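You operate a simulated robot arm through the tools that you are given. There is no shell and no other tool. Be economical: measure what you need, move in short steps, check, and stop when the job is done.

You are at the controls of a simulated two-armed robot. One attempt, no reset.

TASK
Tighten bolts 1 to 4 of the bus joint in turn, to the torque on its label.
Fine: the grey cabinet is locked off; try START first, leave the padlock on, driver back in its cup. Set down upright: nut driver.

The check looks at the end state, three seconds after you hand in, the way a careful person would. Anything else that was tipped, shoved, dropped, spilled or broken makes it a failure.

THE ROBOT
Two 7-joint arms with two-finger parallel grippers on one trunk, on a base that drives. Base frame: it is fixed to the floor where the robot stands at the start and does not move with it; the origin is under the middle of the robot, x ahead of it, y to its left, z up. Lengths are in m, angles in rad, forces in N, time in s.
The left shoulder is at the start at [0.071, 0.156, 1.28], the right one opposite. Places, roughly: blue joint bolt [0.7, -0.6, 0.9]; green joint bolt [0.7, -0.7, 0.9]; main switch of the grey cabinet [0.8, 0.1, 1.4]; red joint bolt [0.8, -0.6, 0.9]; start button of the grey cabinet [0.8, 0, 1.4]; torque knob [0.9, -0.7, 1.2]; yellow joint bolt [0.7, -0.6, 0.9]. Payload 3.91 kg a hand.
The tool frame of a hand sits at the grasp point between the pads (the TCP): z along the fingers, y along the line on which they close. The tips reach 0.03 m beyond it. Largest opening 0.11 m; finger width 0.02, thickness 0.01; the body of the gripper, 0.048 by 0.112 m, starts 0.055 m behind the TCP.
Orientation is that of the tool frame in the base frame, as a unit quaternion [w, x, y, z]. With the fingers straight down and closing along the base's y, the tool's x points along the base's -x, its y along +y and its z along -z.

THE INTERFACE
- The arms move only by the tool servo_tool. It takes "left_rows", "right_rows" or both (then of equal length, played together; a hand with none holds still); each is a list of rows, each an object of numbers (a shift or turn left out is 0, a gripper value left out holds the last): "jaw": the finger opening in m, from 0 to 0.11; "tx", "ty", "tz": the shift along the tool's x, y, z in m; "wx", "wy", "wz": the turn, a rotation vector about the tool's x, y, z in rad. In form: [{"jaw": .., "tx": .., "ty": .., "tz": .., "wx": .., "wy": .., "wz": ..}, ...]. A call has 1 to 12 rows; each row is the pose to reach, as a shift and turn from the pose commanded when the call began, along the tool's axes at that moment. Rows are played at 5 a second. More than 0.05 m and 0.15 rad between two rows, or a gripper value outside its range, and nothing of the call is played. Where a pose cannot be reached the arm comes as near as it can. A force on the tool above 40 N (or 10 N above the force at the start of the call, whichever is more), or a blocked arm, ends the call early, and 0.2 s more pass. Each finger travels about 0.108 m/s and halts on what it meets, pressing with about 26 N; the grip force reading is that of the motor and also rises with nothing between the fingers. The clock runs only during rows and for 0.2 s after the last one: add rows that repeat a pose to give the fingers time. The reply holds the time, the measured pose of the TCP, the force on the tool along the base axes, the opening and the grip force, in the units named above and with some noise, with the torque about the TCP (base axes, N m) and any sound that the robot's microphone picked up.
- Cameras (640 x 400 px; columns grow to the right, rows downward): "scene" is now at [0.1422, -0.036, 1.5539]; the picture's right is [-0.32, -0.95, -0.00], its down [-0.20, 0.07, -0.98] and it looks along [0.92, -0.31, -0.22] (base axes); focal length 246 px, centre (320, 200). "left" rides on the left gripper at [0.072, -0.017, -0.103] in its tool frame; the picture's right is [0.23, 0.97, 0.00], its down [-0.76, 0.18, -0.62] and it looks along [-0.61, 0.14, 0.78] (tool axes); focal length 222 px, centre (320, 200). "right" rides on the right gripper at [0.072, 0.017, -0.103] in its tool frame; the picture's right is [-0.23, 0.97, 0.00], its down [-0.76, -0.18, -0.62] and it looks along [-0.61, -0.14, 0.78] (tool axes); focal length 222 px, centre (320, 200). There is no depth. A picture from a camera that has moved, and an enlarged one, comes with that camera's place and axes in the base frame and with its lens. The place of the scene camera against the robot may be out by one fixed shift of up to 0.018 m in any direction.
- get_image(camera): a new picture of that camera. The clock stands still meanwhile.
- lift_body(by): slides the trunk up (or, below 0, down) by that many m; the arms and the scene camera ride with it, the base frame stays. It gives what a move gives, with no picture.
- base_move(legs): drives the robot by 1 to 6 legs, each [ahead, left, turn to the left] in m, m and rad, along the robot's own axes; the way and the turn of a leg run together, so that a leg with both is an arc; at most 1.5 m and 3.142 rad a leg. The arms and the cameras ride along, it lands a little off, and it stops where it bumps. It gives what a move gives.
- aim_head(pan, tilt): turns the head with the scene camera to pan (to the left, within 1.501 rad either way) and tilt (down, from -0.506 to 1.204), counted from straight ahead of the robot. It gives what a move gives.
- zoom(camera, box): a new picture of the part [left, top, right, bottom] of that camera's present view, enlarged. The clock stands still meanwhile.
- close_job(): hands the job in; it is judged then, once.

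Work in short steps. Places have to be worked out from the pictures, the camera data and where the tool is seen: move nearer, look again, correct. Check each grasp and each placing, and mend what went wrong. You have 120 turns and 92 pictures in all, those below and enlarged ones among them. Open the grippers and draw the arms clear of the work before you hand the job in, unless the task says otherwise; then end with one line.

The tools are called after "Request:" as name(argument=value, ...) on one line, values as JSON. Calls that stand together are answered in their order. servo_tool: Moves the arms, as the interface text tells. Its arguments: {"type":"object","properties":{"left_rows":{"type":"array","items":{"type":"object","properties":{"jaw":{"type":"number"},"tx":{"type":"number"},"ty":{"type":"number"},"tz":{"type":"number"},"wx":{"type":"number"},"wy":{"type":"number"},"wz":{"type":"number"}}}},"right_rows":{"type":"array","items":{"type":"object","properties":{"jaw":{"type":"number"},"tx":{"type":"number"},"ty":{"type":"number"},"tz":{"type":"number"},"wx":{"type":"number"},"wy":{"type":"number"},"wz":{"type":"number"}}}}},"required":[]} The other tools are called the same way: lift_body (by) slides the trunk up or down; base_move (legs) drives the base; aim_head (pan, tilt) turns the head that bears the scene camera; get_image (camera) takes a picture; zoom (camera, box) takes an enlarged picture of a part of a camera's view; close_job () hands the job in.

At the start:

```text
time: 0.0
left_tool_pos: [0.6397, -0.0466, 1.5928]
left_tool_rot: [0.0, 0.0, 1.0, 0.001]
left_ft_force: [0.2, 0.0, 0.1]
left_torque: [-0.05, 0.03, 0.01]
left_opening: 0.1099
left_gripper_force: 0.1
right_tool_pos: [0.5908, -0.6191, 0.9998]
right_tool_rot: [-0.001, 0.0, 1.0, 0.0]
right_ft_force: [0.2, 0.9, 0.4]
right_torque: [-0.03, -0.03, -0.01]
right_opening: 0.11
right_gripper_force: 0.0
trunk travel left (down, up): [-0.725, 0.215]
robot x, y, heading: [-0.002, -0.0009, 0.002]
head pan, tilt: [-0.328, 0.216]
```

scene: 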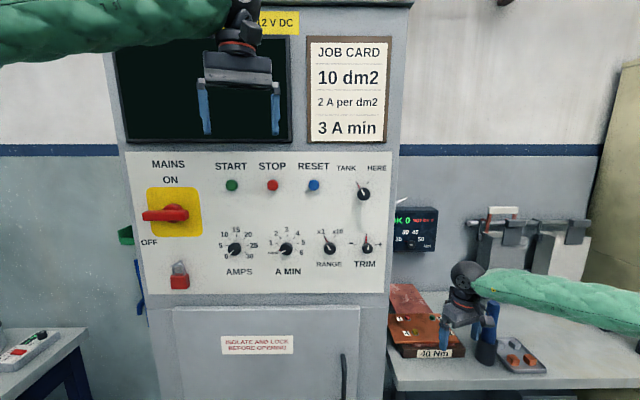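
right: 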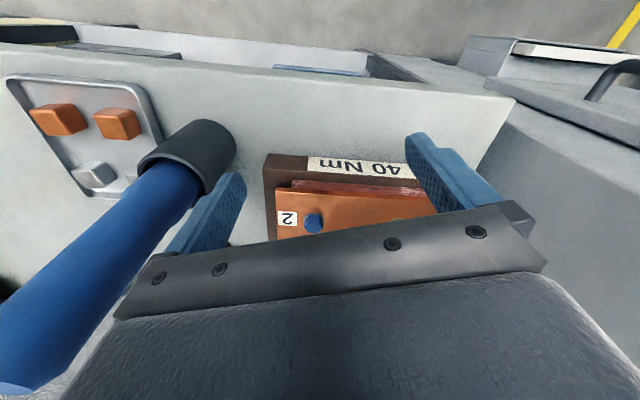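
left: 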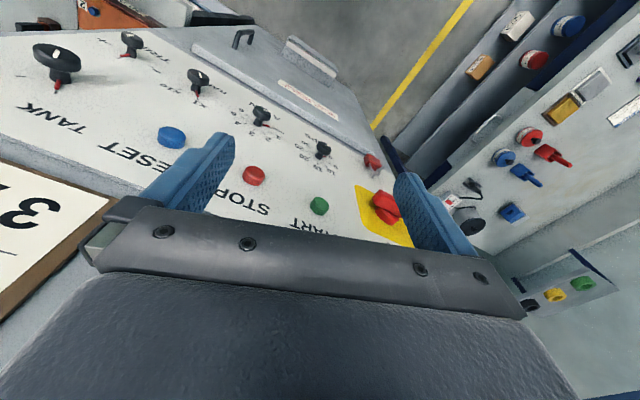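

I begin by looking closely at the bench on the right and at the cabinet controls.

Request:
zoom(camera="scene", box=[380, 190, 560, 380])

Request:
zoom(camera="scene", box=[120, 150, 400, 300])

```text
2.11 times, centred on (470, 285) of scene
camera zoom: at [0.1422, -0.036, 1.5539], right [-0.32, -0.95, 0.0], down [-0.2, 0.07, -0.98], along [0.92, -0.31, -0.22], focal length 517 px, centre (4, 21)
```

zoom: 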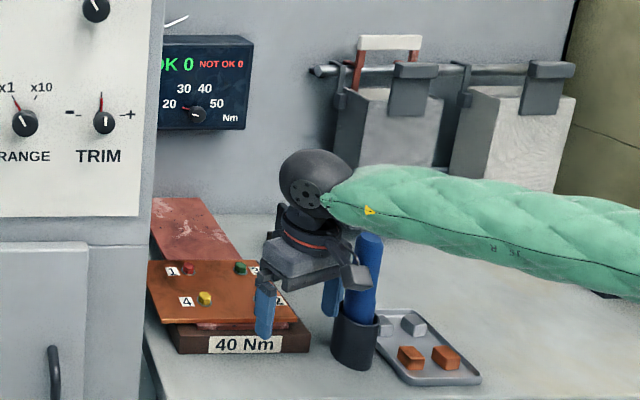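

```text
2.29 times, centred on (260, 225) of scene
camera zoom: at [0.1422, -0.036, 1.5539], right [-0.32, -0.95, 0.0], down [-0.2, 0.07, -0.98], along [0.92, -0.31, -0.22], focal length 562 px, centre (457, 143)
```

zoom: 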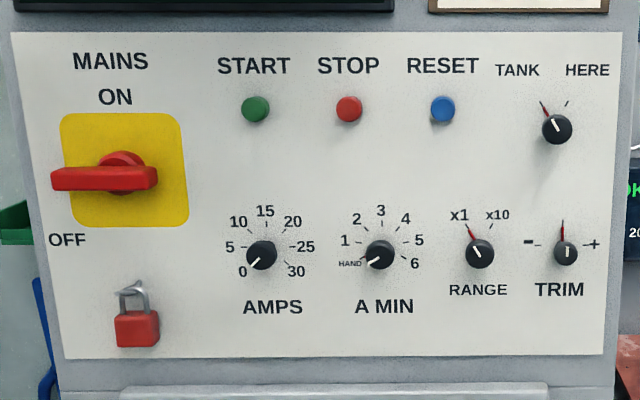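

Intersecting the two views puts START near (0.76, -0.02, 1.463). I close the left fingers and tilt that hand to point forward, standing off at x≈0.60.

Request:
servo_tool(left_rows=[{"jaw": 0, "tx": 0.01, "ty": 0.003, "tz": 0.0, "wy": -0.14}, {"tx": 0.02, "ty": 0.006, "tz": 0.01, "wy": -0.28}, {"tx": 0.03, "ty": 0.009, "tz": 0.025, "wy": -0.42}, {"tx": 0.04, "ty": 0.012, "tz": 0.04, "wy": -0.56}, {"tx": 0.04, "ty": 0.015, "tz": 0.055, "wy": -0.7}, {"tx": 0.04, "ty": 0.018, "tz": 0.07, "wy": -0.84}, {"tx": 0.04, "ty": 0.02, "tz": 0.085, "wy": -0.98}, {"tx": 0.04, "ty": 0.022, "tz": 0.1, "wy": -1.12}, {"tx": 0.04, "ty": 0.024, "tz": 0.115, "wy": -1.26}, {"tx": 0.04, "ty": 0.026, "tz": 0.125, "wy": -1.4}, {"tx": 0.04, "ty": 0.027, "tz": 0.13, "wy": -1.54}, {"tx": 0.04, "ty": 0.027, "tz": 0.13, "wy": -1.57}])

```text
time: 2.6
left_tool_pos: [0.5985, -0.02, 1.4636]
left_tool_rot: [0.708, -0.001, 0.706, 0.001]
left_ft_force: [0.0, -0.5, -0.4]
left_torque: [-0.01, -0.02, -0.05]
left_opening: 0.0
left_gripper_force: 25.6
right_tool_pos: [0.5903, -0.6185, 0.9996]
right_tool_rot: [0.0, 0.0, 1.0, 0.0]
right_ft_force: [0.7, 0.5, 0.1]
right_torque: [0.0, -0.03, -0.01]
right_opening: 0.11
right_gripper_force: 0.0
trunk travel left (down, up): [-0.725, 0.215]
robot x, y, heading: [-0.0017, -0.001, 0.001]
head pan, tilt: [-0.328, 0.216]
```

The hand points forward. I check its alignment with START from both cameras.

Request:
get_image(camera="left")

Request:
get_image(camera="scene")

```text
86 pictures are left
camera left: at [0.4954, -0.0371, 1.3907], right [0.0, 0.97, -0.23], down [-0.62, 0.18, 0.76], along [0.78, 0.14, 0.61], focal length 222 px, centre (320, 200)
```

left: 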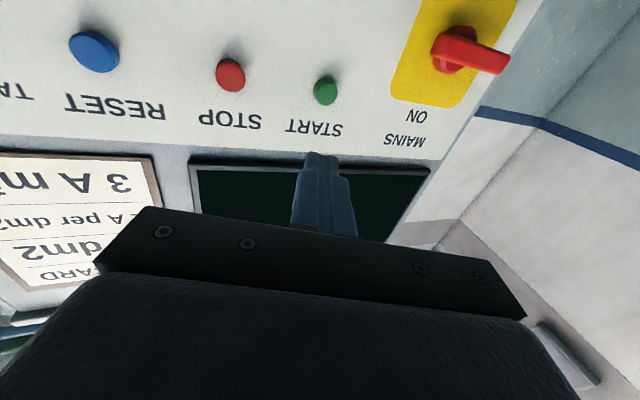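

```text
85 pictures are left
camera scene: at [0.142, -0.036, 1.5539], right [-0.32, -0.95, 0.0], down [-0.2, 0.07, -0.98], along [0.92, -0.31, -0.22], focal length 246 px, centre (320, 200)
```

scene: 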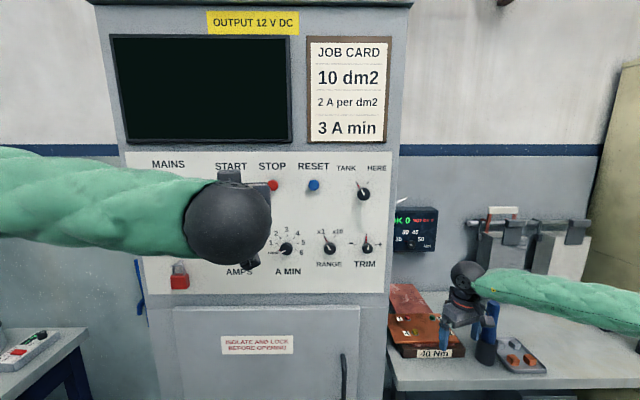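

START resolves to about (0.77, -0.018, 1.449). I lower by 14 mm and move up to just short of it.

Request:
servo_tool(left_rows=[{"tx": 0.014, "ty": 0.002, "tz": 0.03}, {"tx": 0.014, "ty": 0.002, "tz": 0.06}, {"tx": 0.014, "ty": 0.002, "tz": 0.09}, {"tx": 0.014, "ty": 0.002, "tz": 0.115}])

Request:
get_image(camera="left")

```text
time: 3.6
left_tool_pos: [0.7155, -0.0179, 1.4481]
left_tool_rot: [0.706, 0.0, 0.708, 0.0]
left_ft_force: [0.7, 0.1, -0.2]
left_torque: [0.0, -0.01, 0.03]
left_opening: 0.0
left_gripper_force: 25.8
right_tool_pos: [0.5912, -0.6187, 0.9993]
right_tool_rot: [-0.001, 0.0, 1.0, 0.0]
right_ft_force: [-0.2, -1.6, 0.8]
right_torque: [-0.02, -0.01, 0.03]
right_opening: 0.1098
right_gripper_force: 0.1
trunk travel left (down, up): [-0.725, 0.215]
robot x, y, heading: [-0.0021, 0.0006, -0.001]
head pan, tilt: [-0.328, 0.216]
```

```text
84 pictures are left
camera left: at [0.6111, -0.0333, 1.3759], right [0.0, 0.97, -0.23], down [-0.62, 0.18, 0.76], along [0.78, 0.14, 0.61], focal length 222 px, centre (320, 200)
```

left: 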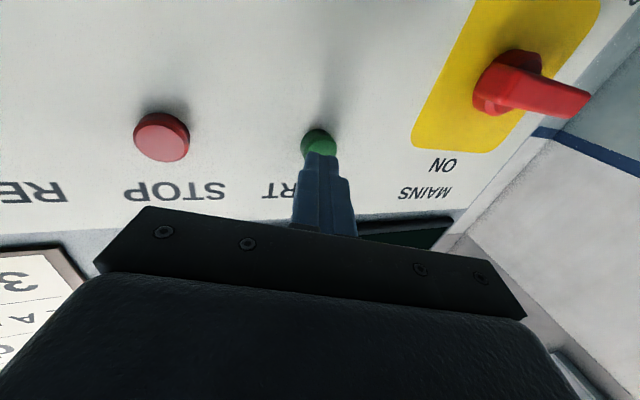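

The fingertip lines up with the button. I press in small steps.

Request:
servo_tool(left_rows=[{"tz": 0.008}, {"tz": 0.014}, {"tz": 0.018}, {"tz": 0.022}, {"tz": 0.026}, {"tz": 0.03}, {"tz": 0.033}, {"tz": 0.036}, {"tz": 0.036}])

Request:
get_image(camera="left")

```text
time: 5.1
left_tool_pos: [0.7368, -0.0208, 1.4495]
left_tool_rot: [0.707, 0.005, 0.707, -0.003]
left_ft_force: [-27.4, 2.1, 0.6]
left_torque: [0.02, -0.1, -0.16]
left_opening: 0.0
left_gripper_force: 25.6
right_tool_pos: [0.5895, -0.6174, 1.0012]
right_tool_rot: [0.001, 0.0, 1.0, 0.0]
right_ft_force: [-0.1, 0.5, -0.6]
right_torque: [0.0, 0.03, 0.0]
right_opening: 0.11
right_gripper_force: 0.0
trunk travel left (down, up): [-0.725, 0.215]
robot x, y, heading: [0.0006, 0.003, -0.001]
head pan, tilt: [-0.328, 0.216]
heard: click
stopped in row 7 (left hand): the force on the tool passed its limit at 43 N (the readings are from after the stop); the commanded pose is now the measured one
```

```text
83 pictures are left
camera left: at [0.6338, -0.0356, 1.3765], right [0.01, 0.97, -0.23], down [-0.62, 0.18, 0.76], along [0.78, 0.13, 0.61], focal length 222 px, centre (320, 200)
```

left: 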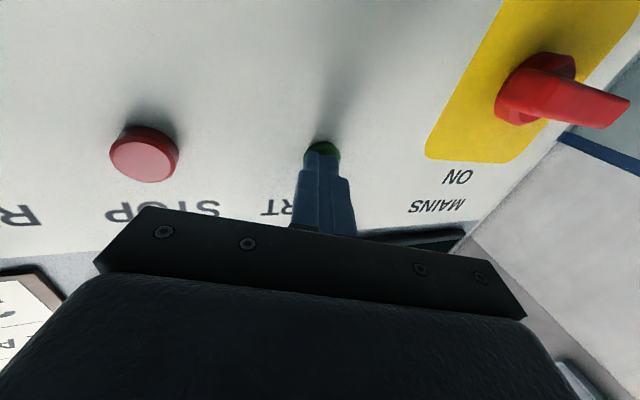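

A click was heard, so START has been pressed. I back off and look at the cabinet and screen to confirm it stays dead.

Request:
servo_tool(left_rows=[{"tz": -0.03}, {"tz": -0.07}, {"tz": -0.11}, {"tz": -0.14}, {"ty": 0.05, "tz": -0.14}, {"ty": 0.1, "tz": -0.14}, {"ty": 0.15, "tz": -0.14}, {"ty": 0.2, "tz": -0.14}, {"ty": 0.25, "tz": -0.14}])

Request:
get_image(camera="scene")

Request:
get_image(camera="right")

```text
time: 7.1
left_tool_pos: [0.6126, 0.2297, 1.4555]
left_tool_rot: [0.706, 0.002, 0.708, 0.0]
left_ft_force: [-0.3, -0.1, -0.1]
left_torque: [0.0, 0.01, 0.0]
left_opening: 0.0
left_gripper_force: 25.2
left hand out of reach, approached as far as the arm can: row 8, 9
right_tool_pos: [0.5881, -0.6192, 1.002]
right_tool_rot: [0.001, 0.001, 1.0, 0.0]
right_ft_force: [0.3, -0.8, 1.3]
right_torque: [0.0, -0.07, 0.05]
right_opening: 0.1101
right_gripper_force: 0.1
trunk travel left (down, up): [-0.725, 0.215]
robot x, y, heading: [0.0018, -0.0016, -0.005]
head pan, tilt: [-0.328, 0.216]
```

```text
82 pictures are left
camera scene: at [0.1393, -0.0347, 1.5543], right [-0.32, -0.95, 0.0], down [-0.2, 0.07, -0.98], along [0.92, -0.32, -0.21], focal length 246 px, centre (320, 200)
```

scene: 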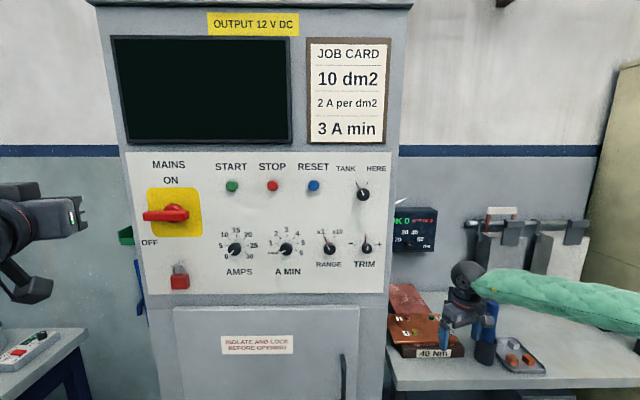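

```text
81 pictures are left
camera right: at [0.5168, -0.6009, 1.1036], right [0.23, 0.97, 0.0], down [0.76, -0.18, 0.62], along [0.61, -0.14, -0.78], focal length 222 px, centre (320, 200)
```

right: 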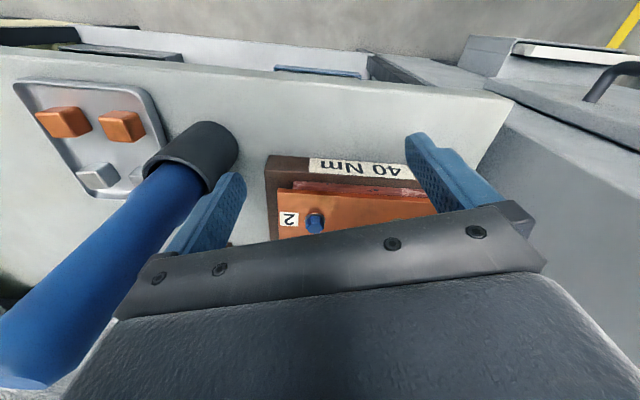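

The screen stayed dark, so the cabinet is proven dead. Now I raise the right hand straight up to see the bench, the bolts and the torque knob.

Request:
servo_tool(right_rows=[{"tz": -0.05}, {"tz": -0.1}, {"tz": -0.15}, {"tz": -0.2}, {"tz": -0.25}, {"tz": -0.3}])

Request:
aim_head(pan=-0.75, tilt=0.45)

Request:
get_image(camera="scene")

Request:
get_image(camera="right")

```text
time: 8.5
left_tool_pos: [0.6175, 0.2261, 1.4537]
left_tool_rot: [0.705, 0.003, 0.709, -0.001]
left_ft_force: [1.0, -0.8, -0.3]
left_torque: [0.0, -0.03, 0.04]
left_opening: 0.0
left_gripper_force: 26.1
right_tool_pos: [0.5935, -0.6177, 1.2868]
right_tool_rot: [-0.012, 0.0, 1.0, 0.001]
right_ft_force: [-0.5, -0.5, 7.3]
right_torque: [0.01, -0.02, -0.01]
right_opening: 0.1101
right_gripper_force: 0.1
trunk travel left (down, up): [-0.725, 0.215]
robot x, y, heading: [-0.0003, -0.0011, 0.001]
head pan, tilt: [-0.328, 0.216]
```

```text
time: 9.3
left_tool_pos: [0.6148, 0.2294, 1.4534]
left_tool_rot: [0.706, 0.002, 0.709, -0.001]
left_ft_force: [0.6, -0.9, 0.5]
left_torque: [-0.02, -0.01, -0.03]
left_opening: 0.0
left_gripper_force: 26.1
right_tool_pos: [0.5926, -0.6155, 1.284]
right_tool_rot: [-0.014, -0.001, 1.0, 0.0]
right_ft_force: [-0.4, 0.5, 0.5]
right_torque: [0.01, 0.03, 0.07]
right_opening: 0.1101
right_gripper_force: 0.0
trunk travel left (down, up): [-0.725, 0.215]
robot x, y, heading: [-0.0014, -0.0005, -0.001]
head pan, tilt: [-0.75, 0.45]
```

```text
80 pictures are left
camera scene: at [0.1209, -0.0681, 1.5322], right [-0.68, -0.73, 0.0], down [-0.32, 0.3, -0.9], along [0.66, -0.61, -0.44], focal length 246 px, centre (320, 200)
```

scene: 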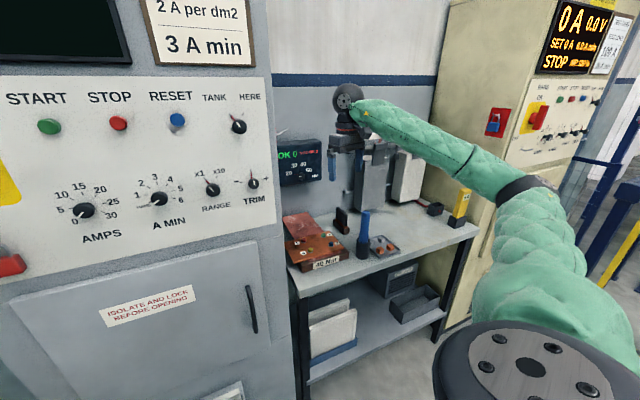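

```text
79 pictures are left
camera right: at [0.5236, -0.5975, 1.3886], right [0.23, 0.97, -0.01], down [0.78, -0.18, 0.6], along [0.58, -0.14, -0.8], focal length 222 px, centre (320, 200)
```

right: 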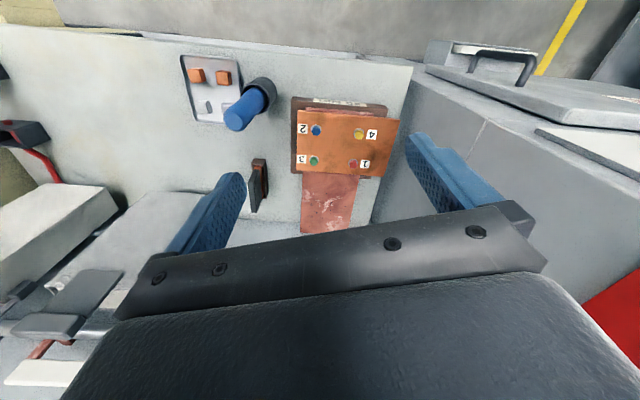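

Now an enlarged look at the joint with its numbers, and at the torque unit.

Request:
zoom(camera="right", box=[170, 40, 410, 240])

Request:
zoom(camera="scene", box=[260, 120, 420, 280])

```text
2.00 times, centred on (290, 140) of right
camera zoom: at [0.5236, -0.5975, 1.3886], right [0.23, 0.97, -0.01], down [0.78, -0.18, 0.6], along [0.58, -0.14, -0.8], focal length 444 px, centre (380, 320)
```

zoom: 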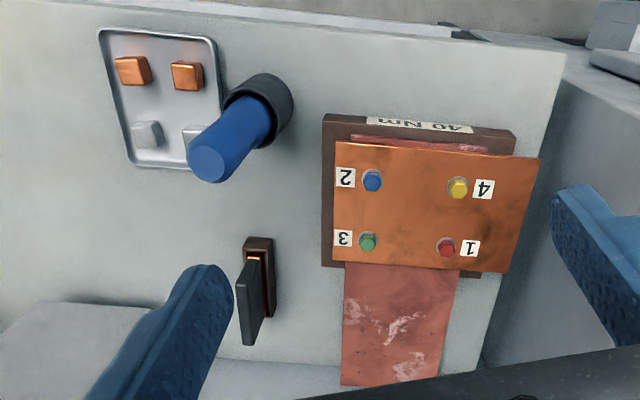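

```text
2.50 times, centred on (340, 200) of scene
camera zoom: at [0.1209, -0.0681, 1.5322], right [-0.68, -0.73, 0.0], down [-0.32, 0.3, -0.9], along [0.66, -0.61, -0.44], focal length 614 px, centre (270, 200)
```

zoom: 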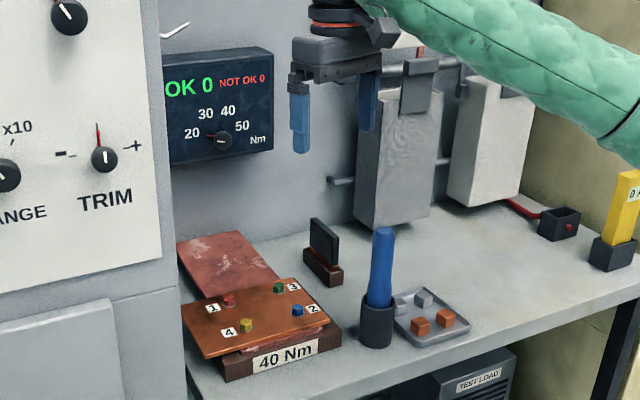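

Order is 1 red, 2 blue, 3 green, 4 yellow; the knob (near (0.9, -0.68, 1.17)) seems to be at 20. I tuck the left hand in away from the panel, then drive 0.33 m to the right so the knob and bolts are in comfortable reach.

Request:
servo_tool(left_rows=[{"tz": -0.03, "wy": 0.14}, {"tz": -0.05, "wy": 0.28, "ty": -0.02}, {"tz": -0.07, "wy": 0.42, "ty": -0.04}, {"tz": -0.08, "wy": 0.56, "ty": -0.05}, {"tz": -0.08, "wy": 0.7, "ty": -0.05}, {"tz": -0.08, "wy": 0.84, "ty": -0.05}, {"tz": -0.08, "wy": 0.98, "ty": -0.05}, {"tz": -0.08, "wy": 1.12, "ty": -0.05}, {"tz": -0.08, "wy": 1.26, "ty": -0.05}, {"tz": -0.08, "wy": 1.4, "ty": -0.05}, {"tz": -0.08, "wy": 1.54, "ty": -0.05}])

Request:
base_move(legs=[[0, -0.33, 0]])

Request:
aim_head(pan=-0.35, tilt=0.45)

Request:
get_image(camera="scene")

```text
time: 11.8
left_tool_pos: [0.5378, 0.179, 1.4556]
left_tool_rot: [0.013, 0.001, 1.0, 0.001]
left_ft_force: [-0.1, -0.6, -0.1]
left_torque: [-0.01, 0.05, 0.01]
left_opening: 0.0004
left_gripper_force: 25.9
left hand out of reach, approached as far as the arm can: row 1, 2
right_tool_pos: [0.5926, -0.6151, 1.2989]
right_tool_rot: [-0.001, 0.0, 1.0, 0.0]
right_ft_force: [-0.7, 0.3, 1.1]
right_torque: [0.01, -0.01, 0.04]
right_opening: 0.1098
right_gripper_force: 0.1
trunk travel left (down, up): [-0.725, 0.215]
robot x, y, heading: [-0.0021, -0.0022, -0.002]
head pan, tilt: [-0.75, 0.45]
```

```text
time: 13.9
left_tool_pos: [0.5375, -0.146, 1.4548]
left_tool_rot: [0.014, 0.0, 1.0, 0.001]
left_ft_force: [-0.5, -0.8, 0.2]
left_torque: [0.0, 0.01, -0.04]
left_opening: 0.0
left_gripper_force: 26.1
right_tool_pos: [0.595, -0.9414, 1.2986]
right_tool_rot: [0.0, -0.001, 1.0, 0.0]
right_ft_force: [0.4, 0.6, -0.1]
right_torque: [0.01, -0.03, 0.01]
right_opening: 0.1101
right_gripper_force: 0.1
trunk travel left (down, up): [-0.725, 0.215]
robot x, y, heading: [-0.0003, -0.3289, 0.003]
head pan, tilt: [-0.75, 0.45]
```

```text
time: 14.8
left_tool_pos: [0.5372, -0.1458, 1.4557]
left_tool_rot: [0.014, 0.001, 1.0, 0.001]
left_ft_force: [0.1, 0.7, -0.9]
left_torque: [-0.02, 0.04, 0.01]
left_opening: 0.0002
left_gripper_force: 26.5
right_tool_pos: [0.5939, -0.9406, 1.2989]
right_tool_rot: [0.0, -0.001, 1.0, 0.001]
right_ft_force: [-0.4, -0.1, -0.1]
right_torque: [-0.03, 0.02, -0.02]
right_opening: 0.1099
right_gripper_force: 0.1
trunk travel left (down, up): [-0.725, 0.215]
robot x, y, heading: [0.0029, -0.3259, 0.001]
head pan, tilt: [-0.351, 0.45]
```

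```text
76 pictures are left
camera scene: at [0.1402, -0.3647, 1.5322], right [-0.34, -0.94, 0.0], down [-0.41, 0.15, -0.9], along [0.85, -0.31, -0.44], focal length 246 px, centre (320, 200)
```

scene: 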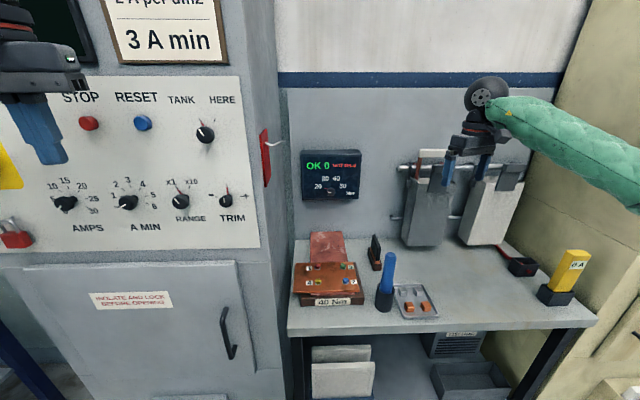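

Request:
zoom(camera="scene", box=[285, 140, 375, 210])

Request:
zoom(camera="scene", box=[280, 220, 450, 330])

```text
5.71 times, centred on (330, 175) of scene
camera zoom: at [0.1402, -0.3647, 1.5322], right [-0.34, -0.94, 0.0], down [-0.41, 0.15, -0.9], along [0.85, -0.31, -0.44], focal length 1404 px, centre (263, 343)
```

zoom: 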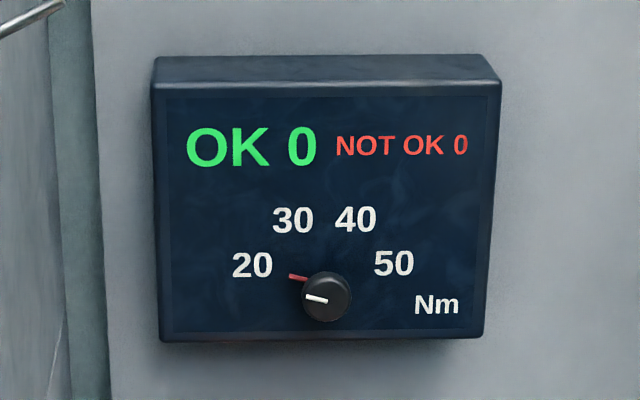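

```text
3.64 times, centred on (365, 275) of scene
camera zoom: at [0.1402, -0.3647, 1.5322], right [-0.34, -0.94, 0.0], down [-0.41, 0.15, -0.9], along [0.85, -0.31, -0.44], focal length 893 px, centre (156, -73)
```

zoom: 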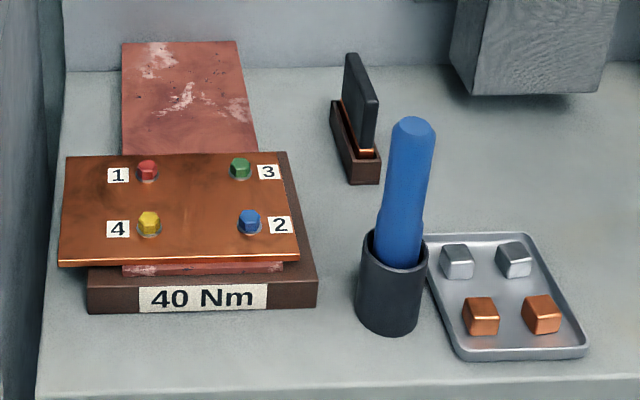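

The knob is at about (0.908, -0.688, 1.165) pointing to 20; 40 is roughly 88° clockwise. The driver stands near (0.605, -0.757) with top at z≈1.08. I raise the trunk so the arm comes in over it, and turn the right hand to point forward.

Request:
lift_body(by=0.15)

Request:
servo_tool(right_rows=[{"jaw": 0.06, "tx": -0.01, "ty": 0.02, "tz": 0.0, "wy": -0.14}, {"tx": -0.02, "ty": 0.04, "tz": 0.01, "wy": -0.28}, {"tx": -0.03, "ty": 0.06, "tz": 0.02, "wy": -0.42}, {"tx": -0.04, "ty": 0.08, "tz": 0.03, "wy": -0.56}, {"tx": -0.05, "ty": 0.1, "tz": 0.045, "wy": -0.7}, {"tx": -0.06, "ty": 0.12, "tz": 0.06, "wy": -0.84}, {"tx": -0.07, "ty": 0.14, "tz": 0.075, "wy": -0.98}, {"tx": -0.08, "ty": 0.16, "tz": 0.09, "wy": -1.12}, {"tx": -0.09, "ty": 0.18, "tz": 0.105, "wy": -1.26}, {"tx": -0.1, "ty": 0.2, "tz": 0.12, "wy": -1.4}, {"tx": -0.106, "ty": 0.22, "tz": 0.135, "wy": -1.54}, {"tx": -0.106, "ty": 0.24, "tz": 0.15, "wy": -1.571}])

Request:
get_image(camera="scene")

Request:
get_image(camera="right")

```text
time: 16.5
left_tool_pos: [0.5372, -0.1465, 1.606]
left_tool_rot: [0.014, 0.001, 1.0, 0.001]
left_ft_force: [-0.3, 0.0, -0.6]
left_torque: [-0.03, -0.01, 0.01]
left_opening: 0.0001
left_gripper_force: 26.2
right_tool_pos: [0.5951, -0.9413, 1.4491]
right_tool_rot: [0.0, -0.001, 1.0, 0.0]
right_ft_force: [0.1, 0.6, 0.5]
right_torque: [0.0, 0.03, 0.01]
right_opening: 0.1102
right_gripper_force: 0.0
trunk travel left (down, up): [-0.875, 0.065]
robot x, y, heading: [0.0025, -0.3256, -0.001]
head pan, tilt: [-0.351, 0.45]
```

```text
time: 19.3
left_tool_pos: [0.5395, -0.1441, 1.6027]
left_tool_rot: [0.012, 0.001, 1.0, -0.001]
left_ft_force: [0.9, 0.8, 0.4]
left_torque: [0.0, 0.02, -0.01]
left_opening: 0.0
left_gripper_force: 25.6
right_tool_pos: [0.6884, -0.7856, 1.3841]
right_tool_rot: [0.685, -0.133, 0.694, -0.176]
right_ft_force: [-0.4, 0.3, -0.6]
right_torque: [-0.03, -0.02, -0.04]
right_opening: 0.0601
right_gripper_force: 0.1
right hand out of reach, approached as far as the arm can: row 12
trunk travel left (down, up): [-0.875, 0.065]
robot x, y, heading: [0.0011, -0.3293, -0.0]
head pan, tilt: [-0.351, 0.45]
stopped in row 12 (right hand): the arm was blocked; the commanded pose is now the measured one
```

```text
73 pictures are left
camera scene: at [0.1433, -0.3624, 1.6821], right [-0.34, -0.94, 0.0], down [-0.41, 0.15, -0.9], along [0.84, -0.31, -0.44], focal length 246 px, centre (320, 200)
```

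scene: 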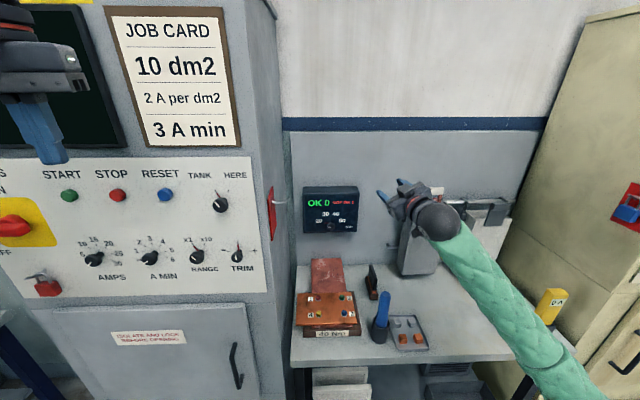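

```text
72 pictures are left
camera right: at [0.5856, -0.7942, 1.3099], right [0.06, 0.98, -0.21], down [-0.61, 0.2, 0.76], along [0.79, 0.08, 0.61], focal length 222 px, centre (320, 200)
```

right: 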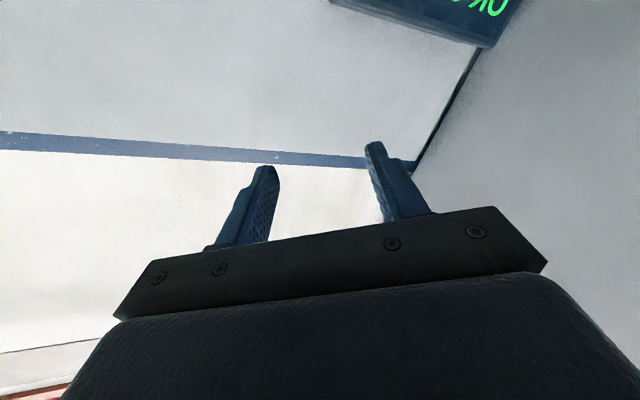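

The forward-pointing hand hit a joint limit: it is too far out to its side. I pull it back towards the robot's centre line and level its roll before driving further right.

Request:
servo_tool(right_rows=[{"tx": -0.015, "ty": 0.03, "tz": -0.02}, {"tx": -0.03, "ty": 0.06, "tz": -0.04, "wz": 0.1}, {"tx": -0.045, "ty": 0.095, "tz": -0.06, "wz": 0.2}, {"tx": -0.06, "ty": 0.13, "tz": -0.075, "wz": 0.3}, {"tx": -0.08, "ty": 0.17, "tz": -0.085, "wz": 0.4}, {"tx": -0.098, "ty": 0.208, "tz": -0.09, "wz": 0.44}, {"tx": -0.098, "ty": 0.208, "tz": -0.09, "wz": 0.44}])

Request:
get_image(camera="scene")

```text
time: 20.9
left_tool_pos: [0.5382, -0.1446, 1.6053]
left_tool_rot: [0.014, 0.002, 1.0, 0.001]
left_ft_force: [0.9, -0.3, 0.1]
left_torque: [-0.04, -0.01, 0.01]
left_opening: 0.0
left_gripper_force: 25.7
right_tool_pos: [0.6358, -0.6527, 1.3464]
right_tool_rot: [0.701, -0.041, 0.712, 0.009]
right_ft_force: [0.1, 0.3, 0.3]
right_torque: [0.03, 0.01, -0.05]
right_opening: 0.0598
right_gripper_force: 0.1
right hand out of reach, approached as far as the arm can: row 1, 2, 3, 4, 5, 6, 7
trunk travel left (down, up): [-0.875, 0.065]
robot x, y, heading: [0.002, -0.3276, -0.003]
head pan, tilt: [-0.351, 0.45]
```

```text
71 pictures are left
camera scene: at [0.1407, -0.364, 1.6822], right [-0.34, -0.94, 0.0], down [-0.41, 0.15, -0.9], along [0.85, -0.31, -0.44], focal length 246 px, centre (320, 200)
```

scene: 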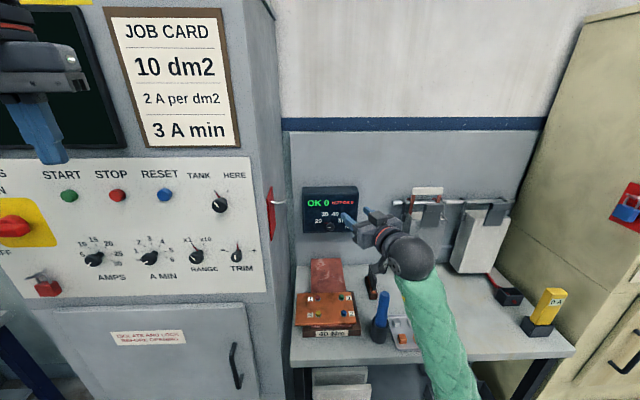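

The right elbow sags low in this posture, which endangers the driver. The left hand did forward pressing well near the centre line with its elbow held out, so I'll use it for the knob instead. First I tuck the right hand up high, pointing down.

Request:
servo_tool(right_rows=[{"tx": -0.03, "tz": -0.01, "wy": 0.14}, {"tx": -0.06, "tz": -0.02, "wy": 0.28}, {"tx": -0.09, "tz": -0.03, "wy": 0.42}, {"tx": -0.12, "tz": -0.04, "wy": 0.56}, {"tx": -0.15, "tz": -0.05, "wy": 0.7}, {"tx": -0.18, "tz": -0.06, "wy": 0.84}, {"tx": -0.21, "tz": -0.07, "wy": 0.98}, {"tx": -0.24, "tz": -0.08, "wy": 1.12}, {"tx": -0.26, "tz": -0.09, "wy": 1.26}, {"tx": -0.28, "tz": -0.1, "wy": 1.4}, {"tx": -0.29, "tz": -0.11, "wy": 1.54}, {"tx": -0.29, "tz": -0.11, "wy": 1.57}])

Request:
get_image(camera="scene")

```text
time: 23.5
left_tool_pos: [0.532, -0.1462, 1.6085]
left_tool_rot: [0.015, 0.0, 1.0, 0.001]
left_ft_force: [-1.2, 0.2, -0.5]
left_torque: [-0.04, -0.07, 0.01]
left_opening: 0.0
left_gripper_force: 26.1
right_tool_pos: [0.5232, -0.6475, 1.631]
right_tool_rot: [-0.007, -0.035, 0.999, -0.022]
right_ft_force: [-1.0, 1.2, 0.4]
right_torque: [0.0, -0.06, 0.0]
right_opening: 0.0603
right_gripper_force: 0.1
right hand out of reach, approached as far as the arm can: row 1, 2, 3
trunk travel left (down, up): [-0.875, 0.065]
robot x, y, heading: [0.0008, -0.3294, -0.003]
head pan, tilt: [-0.351, 0.45]
```

```text
70 pictures are left
camera scene: at [0.1349, -0.3639, 1.6826], right [-0.34, -0.94, 0.0], down [-0.41, 0.15, -0.9], along [0.85, -0.31, -0.43], focal length 246 px, centre (320, 200)
```

scene: 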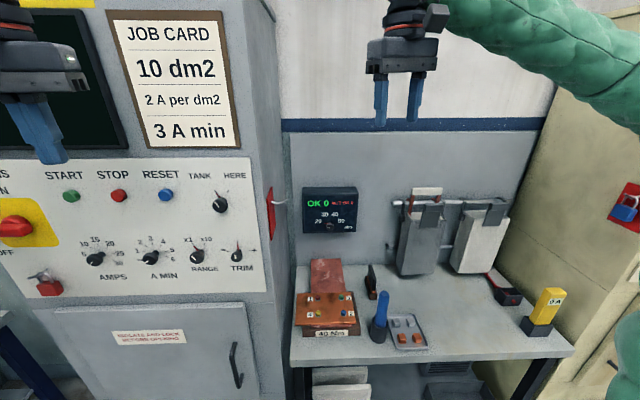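

The pictures show the bench stands turned about 16° (its front runs from (0.62,-0.43) to (0.32,-1.33)), so the knob's axis points along roughly (0.96,-0.28). I turn the robot to face it squarely, put it in line with the knob, and lower the trunk so the left hand works just above its shoulder.

Request:
base_move(legs=[[0, -0.09, -0.285]])

Request:
lift_body(by=-0.3)

Request:
aim_head(pan=0.0, tilt=0.4)

Request:
get_image(camera="scene")

Request:
zoom(camera="scene", box=[240, 100, 400, 200])

```text
time: 24.9
left_tool_pos: [0.5546, -0.3894, 1.6059]
left_tool_rot: [0.014, 0.142, 0.99, -0.002]
left_ft_force: [0.1, -0.7, -0.8]
left_torque: [0.0, -0.01, 0.05]
left_opening: 0.0
left_gripper_force: 26.0
right_tool_pos: [0.4061, -0.8699, 1.6302]
right_tool_rot: [-0.01, 0.106, 0.994, -0.021]
right_ft_force: [-0.4, 0.4, -0.5]
right_torque: [-0.01, -0.01, 0.01]
right_opening: 0.0601
right_gripper_force: 0.0
trunk travel left (down, up): [-0.875, 0.065]
robot x, y, heading: [-0.0161, -0.4142, -0.284]
head pan, tilt: [-0.351, 0.45]
```

```text
time: 27.9
left_tool_pos: [0.5558, -0.3899, 1.3062]
left_tool_rot: [0.014, 0.142, 0.99, -0.001]
left_ft_force: [0.3, 0.7, 0.3]
left_torque: [0.0, 0.03, -0.02]
left_opening: 0.0002
left_gripper_force: 26.1
right_tool_pos: [0.4051, -0.8697, 1.3303]
right_tool_rot: [-0.011, 0.106, 0.994, -0.021]
right_ft_force: [0.1, -0.4, 0.1]
right_torque: [0.01, 0.0, -0.02]
right_opening: 0.0601
right_gripper_force: 0.1
trunk travel left (down, up): [-0.575, 0.365]
robot x, y, heading: [-0.0132, -0.4141, -0.28]
head pan, tilt: [-0.351, 0.45]
```

```text
time: 28.7
left_tool_pos: [0.5538, -0.3896, 1.3048]
left_tool_rot: [0.015, 0.142, 0.99, -0.001]
left_ft_force: [0.1, 0.0, 0.3]
left_torque: [0.0, 0.01, -0.01]
left_opening: 0.0
left_gripper_force: 25.9
right_tool_pos: [0.4051, -0.8696, 1.3301]
right_tool_rot: [-0.01, 0.105, 0.994, -0.021]
right_ft_force: [-0.4, -1.4, 0.3]
right_torque: [-0.02, -0.02, 0.01]
right_opening: 0.0598
right_gripper_force: 0.1
trunk travel left (down, up): [-0.575, 0.365]
robot x, y, heading: [-0.0137, -0.4138, -0.284]
head pan, tilt: [0.0, 0.4]
```

```text
69 pictures are left
camera scene: at [0.1286, -0.4594, 1.3868], right [-0.28, -0.96, 0.0], down [-0.37, 0.11, -0.92], along [0.88, -0.26, -0.39], focal length 246 px, centre (320, 200)
```

scene: 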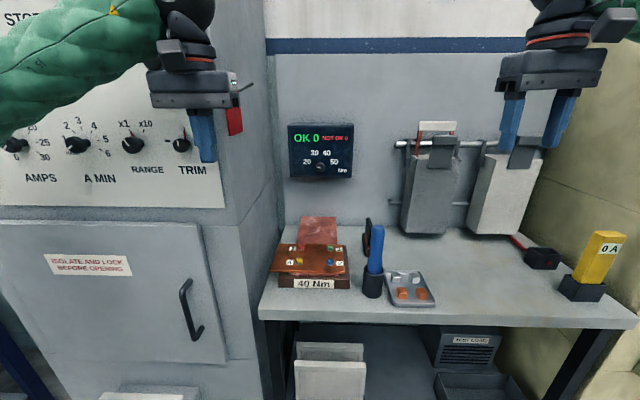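

```text
4.00 times, centred on (320, 150) of scene
camera zoom: at [0.1286, -0.4594, 1.3868], right [-0.28, -0.96, 0.0], down [-0.37, 0.11, -0.92], along [0.88, -0.26, -0.39], focal length 983 px, centre (320, 400)
```

zoom: 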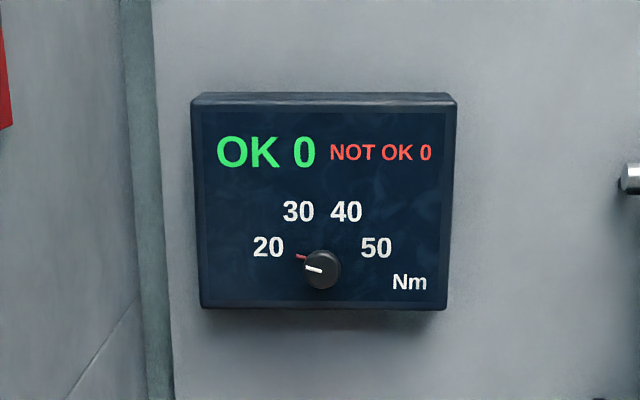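

I'm square to the unit now, and the knob sits at about (0.91, -0.69, 1.163). I swing the left hand rightward, pitch it forward and stop about 0.12 m short of the knob.

Request:
servo_tool(left_rows=[{"jaw": 0.06, "ty": -0.03, "wy": -0.14}, {"ty": -0.06, "wy": -0.28}, {"ty": -0.09, "tx": -0.02, "tz": 0.02, "wy": -0.42}, {"ty": -0.12, "tx": -0.04, "tz": 0.04, "wy": -0.56}, {"ty": -0.15, "tx": -0.06, "tz": 0.06, "wy": -0.7}, {"ty": -0.17, "tx": -0.09, "tz": 0.075, "wy": -0.84}, {"ty": -0.188, "tx": -0.12, "tz": 0.09, "wy": -0.98}, {"ty": -0.188, "tx": -0.16, "tz": 0.105, "wy": -1.12}, {"ty": -0.188, "tx": -0.2, "tz": 0.12, "wy": -1.26}, {"ty": -0.188, "tx": -0.24, "tz": 0.135, "wy": -1.4}, {"ty": -0.188, "tx": -0.27, "tz": 0.142, "wy": -1.54}, {"ty": -0.188, "tx": -0.28, "tz": 0.142, "wy": -1.57}])

Request:
get_image(camera="left")

Request:
get_image(camera="scene")

```text
time: 31.5
left_tool_pos: [0.7757, -0.599, 1.0814]
left_tool_rot: [0.679, 0.097, 0.723, -0.08]
left_ft_force: [-0.9, -0.3, 0.7]
left_torque: [0.02, 0.01, 0.05]
left_opening: 0.0603
left_gripper_force: 0.0
right_tool_pos: [0.4237, -0.8444, 1.3101]
right_tool_rot: [-0.01, 0.088, 0.996, -0.025]
right_ft_force: [-0.4, 1.3, 2.4]
right_torque: [-0.09, -0.01, -0.04]
right_opening: 0.0604
right_gripper_force: 0.1
trunk travel left (down, up): [-0.575, 0.365]
robot x, y, heading: [-0.0137, -0.4112, -0.241]
head pan, tilt: [0.0, 0.4]
stopped in row 12 (left hand): the arm was blocked; the commanded pose is now the measured one
```

```text
67 pictures are left
camera left: at [0.668, -0.5878, 1.0154], right [0.23, 0.95, -0.21], down [-0.51, 0.3, 0.8], along [0.83, -0.07, 0.56], focal length 222 px, centre (320, 200)
```

left: 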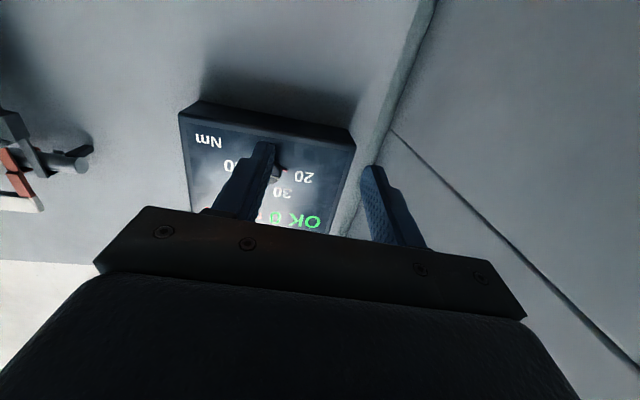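

```text
66 pictures are left
camera scene: at [0.1326, -0.4375, 1.3637], right [-0.24, -0.97, 0.01], down [-0.38, 0.08, -0.92], along [0.89, -0.23, -0.39], focal length 246 px, centre (320, 200)
```

scene: 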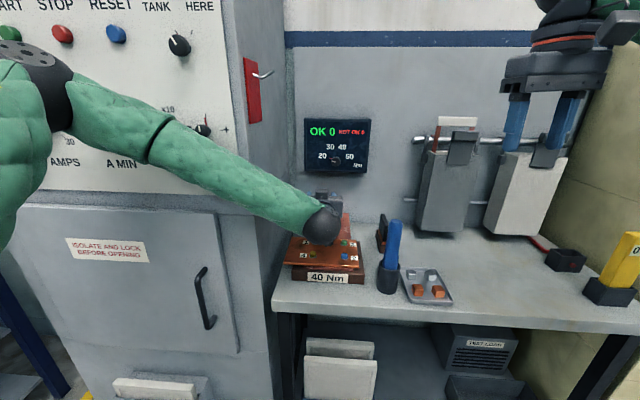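

The arm was blocked and the base got twisted (heading -0.24): the left forearm is pressing on the cabinet corner. I back straight out at once.

Request:
servo_tool(left_rows=[{"tz": -0.03}, {"tz": -0.06}, {"tz": -0.09}, {"tz": -0.12}, {"tz": -0.15}])

Request:
get_image(camera="scene")

```text
time: 32.7
left_tool_pos: [0.6346, -0.5843, 1.1537]
left_tool_rot: [0.702, 0.094, 0.701, -0.085]
left_ft_force: [-0.4, 0.3, 0.9]
left_torque: [-0.01, 0.03, 0.0]
left_opening: 0.0599
left_gripper_force: 0.0
right_tool_pos: [0.4196, -0.8663, 1.3264]
right_tool_rot: [-0.011, 0.094, 0.995, -0.017]
right_ft_force: [-0.5, -0.2, -0.4]
right_torque: [0.06, -0.04, 0.01]
right_opening: 0.0602
right_gripper_force: 0.1
trunk travel left (down, up): [-0.575, 0.365]
robot x, y, heading: [-0.0078, -0.4118, -0.254]
head pan, tilt: [0.0, 0.4]
```

```text
65 pictures are left
camera scene: at [0.1322, -0.4572, 1.3874], right [-0.25, -0.97, 0.0], down [-0.38, 0.1, -0.92], along [0.89, -0.23, -0.39], focal length 246 px, centre (320, 200)
```

scene: 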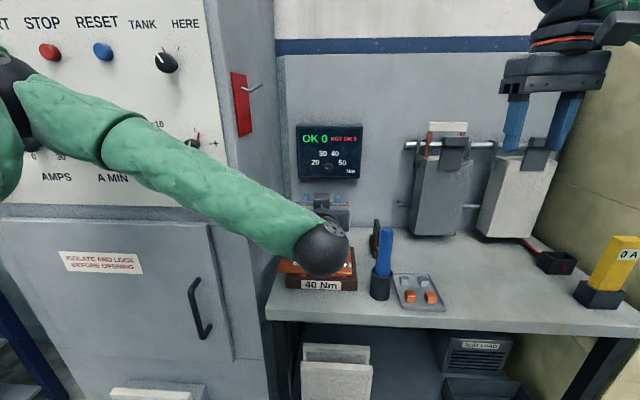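

Free again (forces near zero). I tuck the left hand back the way it came, then examine the panel for disturbed knobs; the right arm will do the knob from this squarer stance.

Request:
servo_tool(left_rows=[{"tz": -0.03, "wy": 0.14}, {"tz": -0.06, "tx": -0.02, "wy": 0.28}, {"tz": -0.08, "tx": -0.05, "wy": 0.42}, {"tz": -0.1, "tx": -0.08, "ty": 0.02, "wy": 0.56}, {"tz": -0.11, "tx": -0.1, "ty": 0.05, "wy": 0.7}, {"tz": -0.12, "tx": -0.12, "ty": 0.08, "wy": 0.84}, {"tz": -0.13, "tx": -0.14, "ty": 0.11, "wy": 0.98}, {"tz": -0.13, "tx": -0.16, "ty": 0.14, "wy": 1.12}, {"tz": -0.13, "tx": -0.18, "ty": 0.17, "wy": 1.26}, {"tz": -0.13, "tx": -0.2, "ty": 0.19, "wy": 1.4}, {"tz": -0.13, "tx": -0.2, "ty": 0.21, "wy": 1.54}])

Request:
aim_head(pan=0.35, tilt=0.15)

Request:
get_image(camera="scene")

```text
time: 35.1
left_tool_pos: [0.565, -0.3489, 1.3527]
left_tool_rot: [0.014, 0.127, 0.992, 0.003]
left_ft_force: [0.2, -0.4, 0.9]
left_torque: [-0.01, 0.01, -0.04]
left_opening: 0.0597
left_gripper_force: 0.1
right_tool_pos: [0.4227, -0.863, 1.3266]
right_tool_rot: [-0.012, 0.093, 0.995, -0.019]
right_ft_force: [-0.3, 0.5, -0.7]
right_torque: [0.0, 0.03, 0.0]
right_opening: 0.0601
right_gripper_force: 0.1
trunk travel left (down, up): [-0.575, 0.365]
robot x, y, heading: [-0.0076, -0.414, -0.251]
head pan, tilt: [0.0, 0.4]
```

```text
time: 35.9
left_tool_pos: [0.5642, -0.3504, 1.354]
left_tool_rot: [0.015, 0.127, 0.992, 0.004]
left_ft_force: [0.4, 0.1, 0.0]
left_torque: [0.03, -0.06, -0.02]
left_opening: 0.0598
left_gripper_force: 0.0
right_tool_pos: [0.4227, -0.8619, 1.3275]
right_tool_rot: [-0.011, 0.093, 0.995, -0.018]
right_ft_force: [0.1, 0.4, -0.5]
right_torque: [-0.02, 0.0, 0.0]
right_opening: 0.06
right_gripper_force: 0.1
trunk travel left (down, up): [-0.575, 0.365]
robot x, y, heading: [-0.0093, -0.4135, -0.255]
head pan, tilt: [0.351, 0.15]
```

```text
64 pictures are left
camera scene: at [0.137, -0.4225, 1.4101], right [0.1, -1.0, 0.0], down [-0.15, -0.01, -0.99], along [0.98, 0.1, -0.15], focal length 246 px, centre (320, 200)
```

scene: 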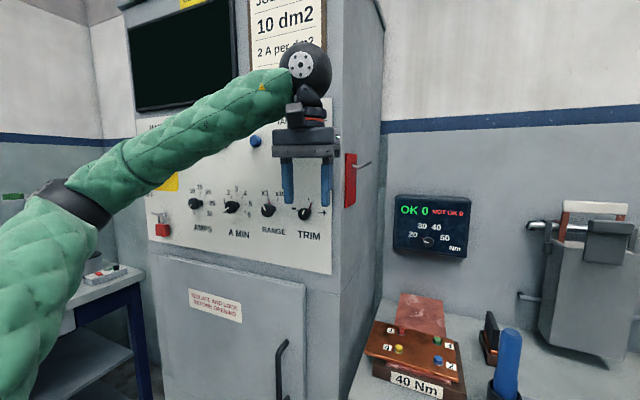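

Request:
zoom(camera="scene", box=[180, 150, 380, 275])

```text
3.20 times, centred on (280, 212) of scene
camera zoom: at [0.137, -0.4225, 1.4101], right [0.1, -1.0, 0.0], down [-0.15, -0.01, -0.99], along [0.98, 0.1, -0.15], focal length 786 px, centre (448, 160)
```

zoom: 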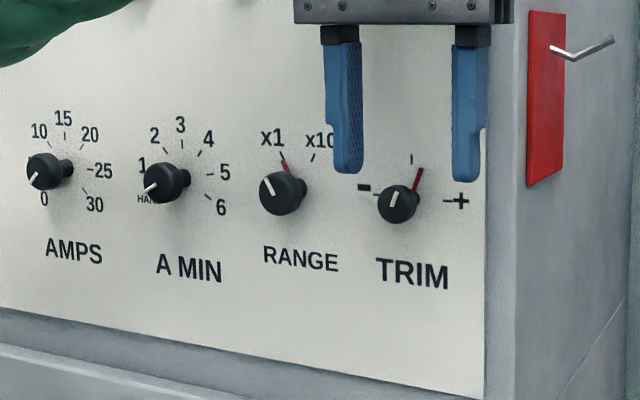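

The TRIM pointer was nudged about 25° off its centre mark when the forearm touched it; that must be mended. The panel is turned by the same 16° as the bench, with TRIM near (0.655, -0.34, 1.30). I drive back and left so the left hand can face it squarely.

Request:
base_move(legs=[[-0.1, 0.0, 0.0], [0.0, 0.2, -0.03]])

Request:
get_image(camera="left")

```text
time: 38.2
left_tool_pos: [0.5216, -0.1542, 1.3531]
left_tool_rot: [0.015, 0.143, 0.99, 0.002]
left_ft_force: [0.3, -0.3, -0.3]
left_torque: [0.01, -0.01, 0.02]
left_opening: 0.0599
left_gripper_force: 0.1
right_tool_pos: [0.3636, -0.6619, 1.3264]
right_tool_rot: [-0.012, 0.109, 0.994, -0.018]
right_ft_force: [0.0, 0.8, 0.5]
right_torque: [-0.03, -0.01, 0.0]
right_opening: 0.0601
right_gripper_force: 0.1
trunk travel left (down, up): [-0.575, 0.365]
robot x, y, heading: [-0.0497, -0.1999, -0.285]
head pan, tilt: [0.351, 0.15]
```

```text
62 pictures are left
camera left: at [0.4436, -0.1493, 1.4541], right [0.06, 1.0, 0.0], down [0.76, -0.04, 0.65], along [0.65, -0.03, -0.76], focal length 222 px, centre (320, 200)
```

left: 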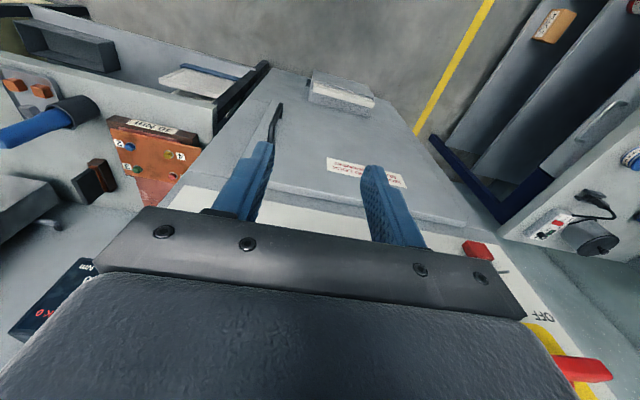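

I pitch the left hand forward, standing about 0.1 m off TRIM, and look.

Request:
servo_tool(left_rows=[{"ty": -0.02, "wy": -0.14}, {"ty": -0.04, "wy": -0.28}, {"ty": -0.06, "wy": -0.42}, {"ty": -0.08, "wy": -0.56}, {"ty": -0.1, "tz": 0.01, "wy": -0.7}, {"ty": -0.12, "tz": 0.02, "wy": -0.84}, {"ty": -0.14, "tz": 0.03, "wy": -0.98}, {"ty": -0.14, "tz": 0.04, "tx": -0.01, "wy": -1.12}, {"ty": -0.14, "tz": 0.05, "tx": -0.02, "wy": -1.26}, {"ty": -0.14, "tz": 0.053, "tx": -0.03, "wy": -1.4}, {"ty": -0.14, "tz": 0.053, "tx": -0.04, "wy": -1.54}, {"ty": -0.14, "tz": 0.053, "tx": -0.04, "wy": -1.6}])

Request:
get_image(camera="left")

```text
time: 40.9
left_tool_pos: [0.5217, -0.3009, 1.2992]
left_tool_rot: [0.721, 0.1, 0.679, -0.099]
left_ft_force: [-0.9, -0.3, 0.5]
left_torque: [0.02, 0.02, 0.0]
left_opening: 0.0599
left_gripper_force: 0.0
right_tool_pos: [0.3628, -0.6618, 1.3275]
right_tool_rot: [-0.012, 0.108, 0.994, -0.018]
right_ft_force: [0.0, 0.3, -1.2]
right_torque: [-0.03, 0.03, -0.01]
right_opening: 0.06
right_gripper_force: 0.0
trunk travel left (down, up): [-0.575, 0.365]
robot x, y, heading: [-0.0589, -0.2003, -0.28]
head pan, tilt: [0.351, 0.15]
```

```text
61 pictures are left
camera left: at [0.4217, -0.2878, 1.2206], right [0.29, 0.93, -0.22], down [-0.59, 0.35, 0.73], along [0.75, -0.08, 0.65], focal length 222 px, centre (320, 200)
```

left: 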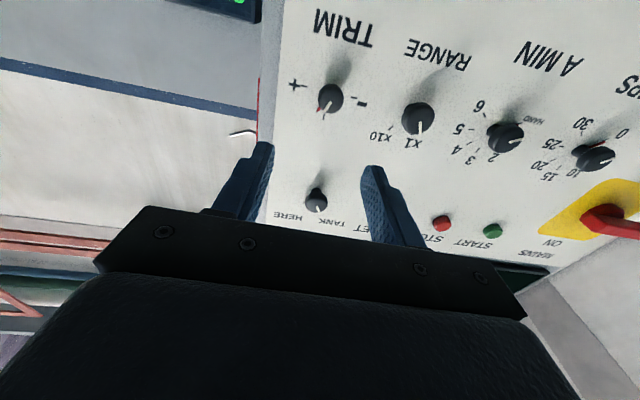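

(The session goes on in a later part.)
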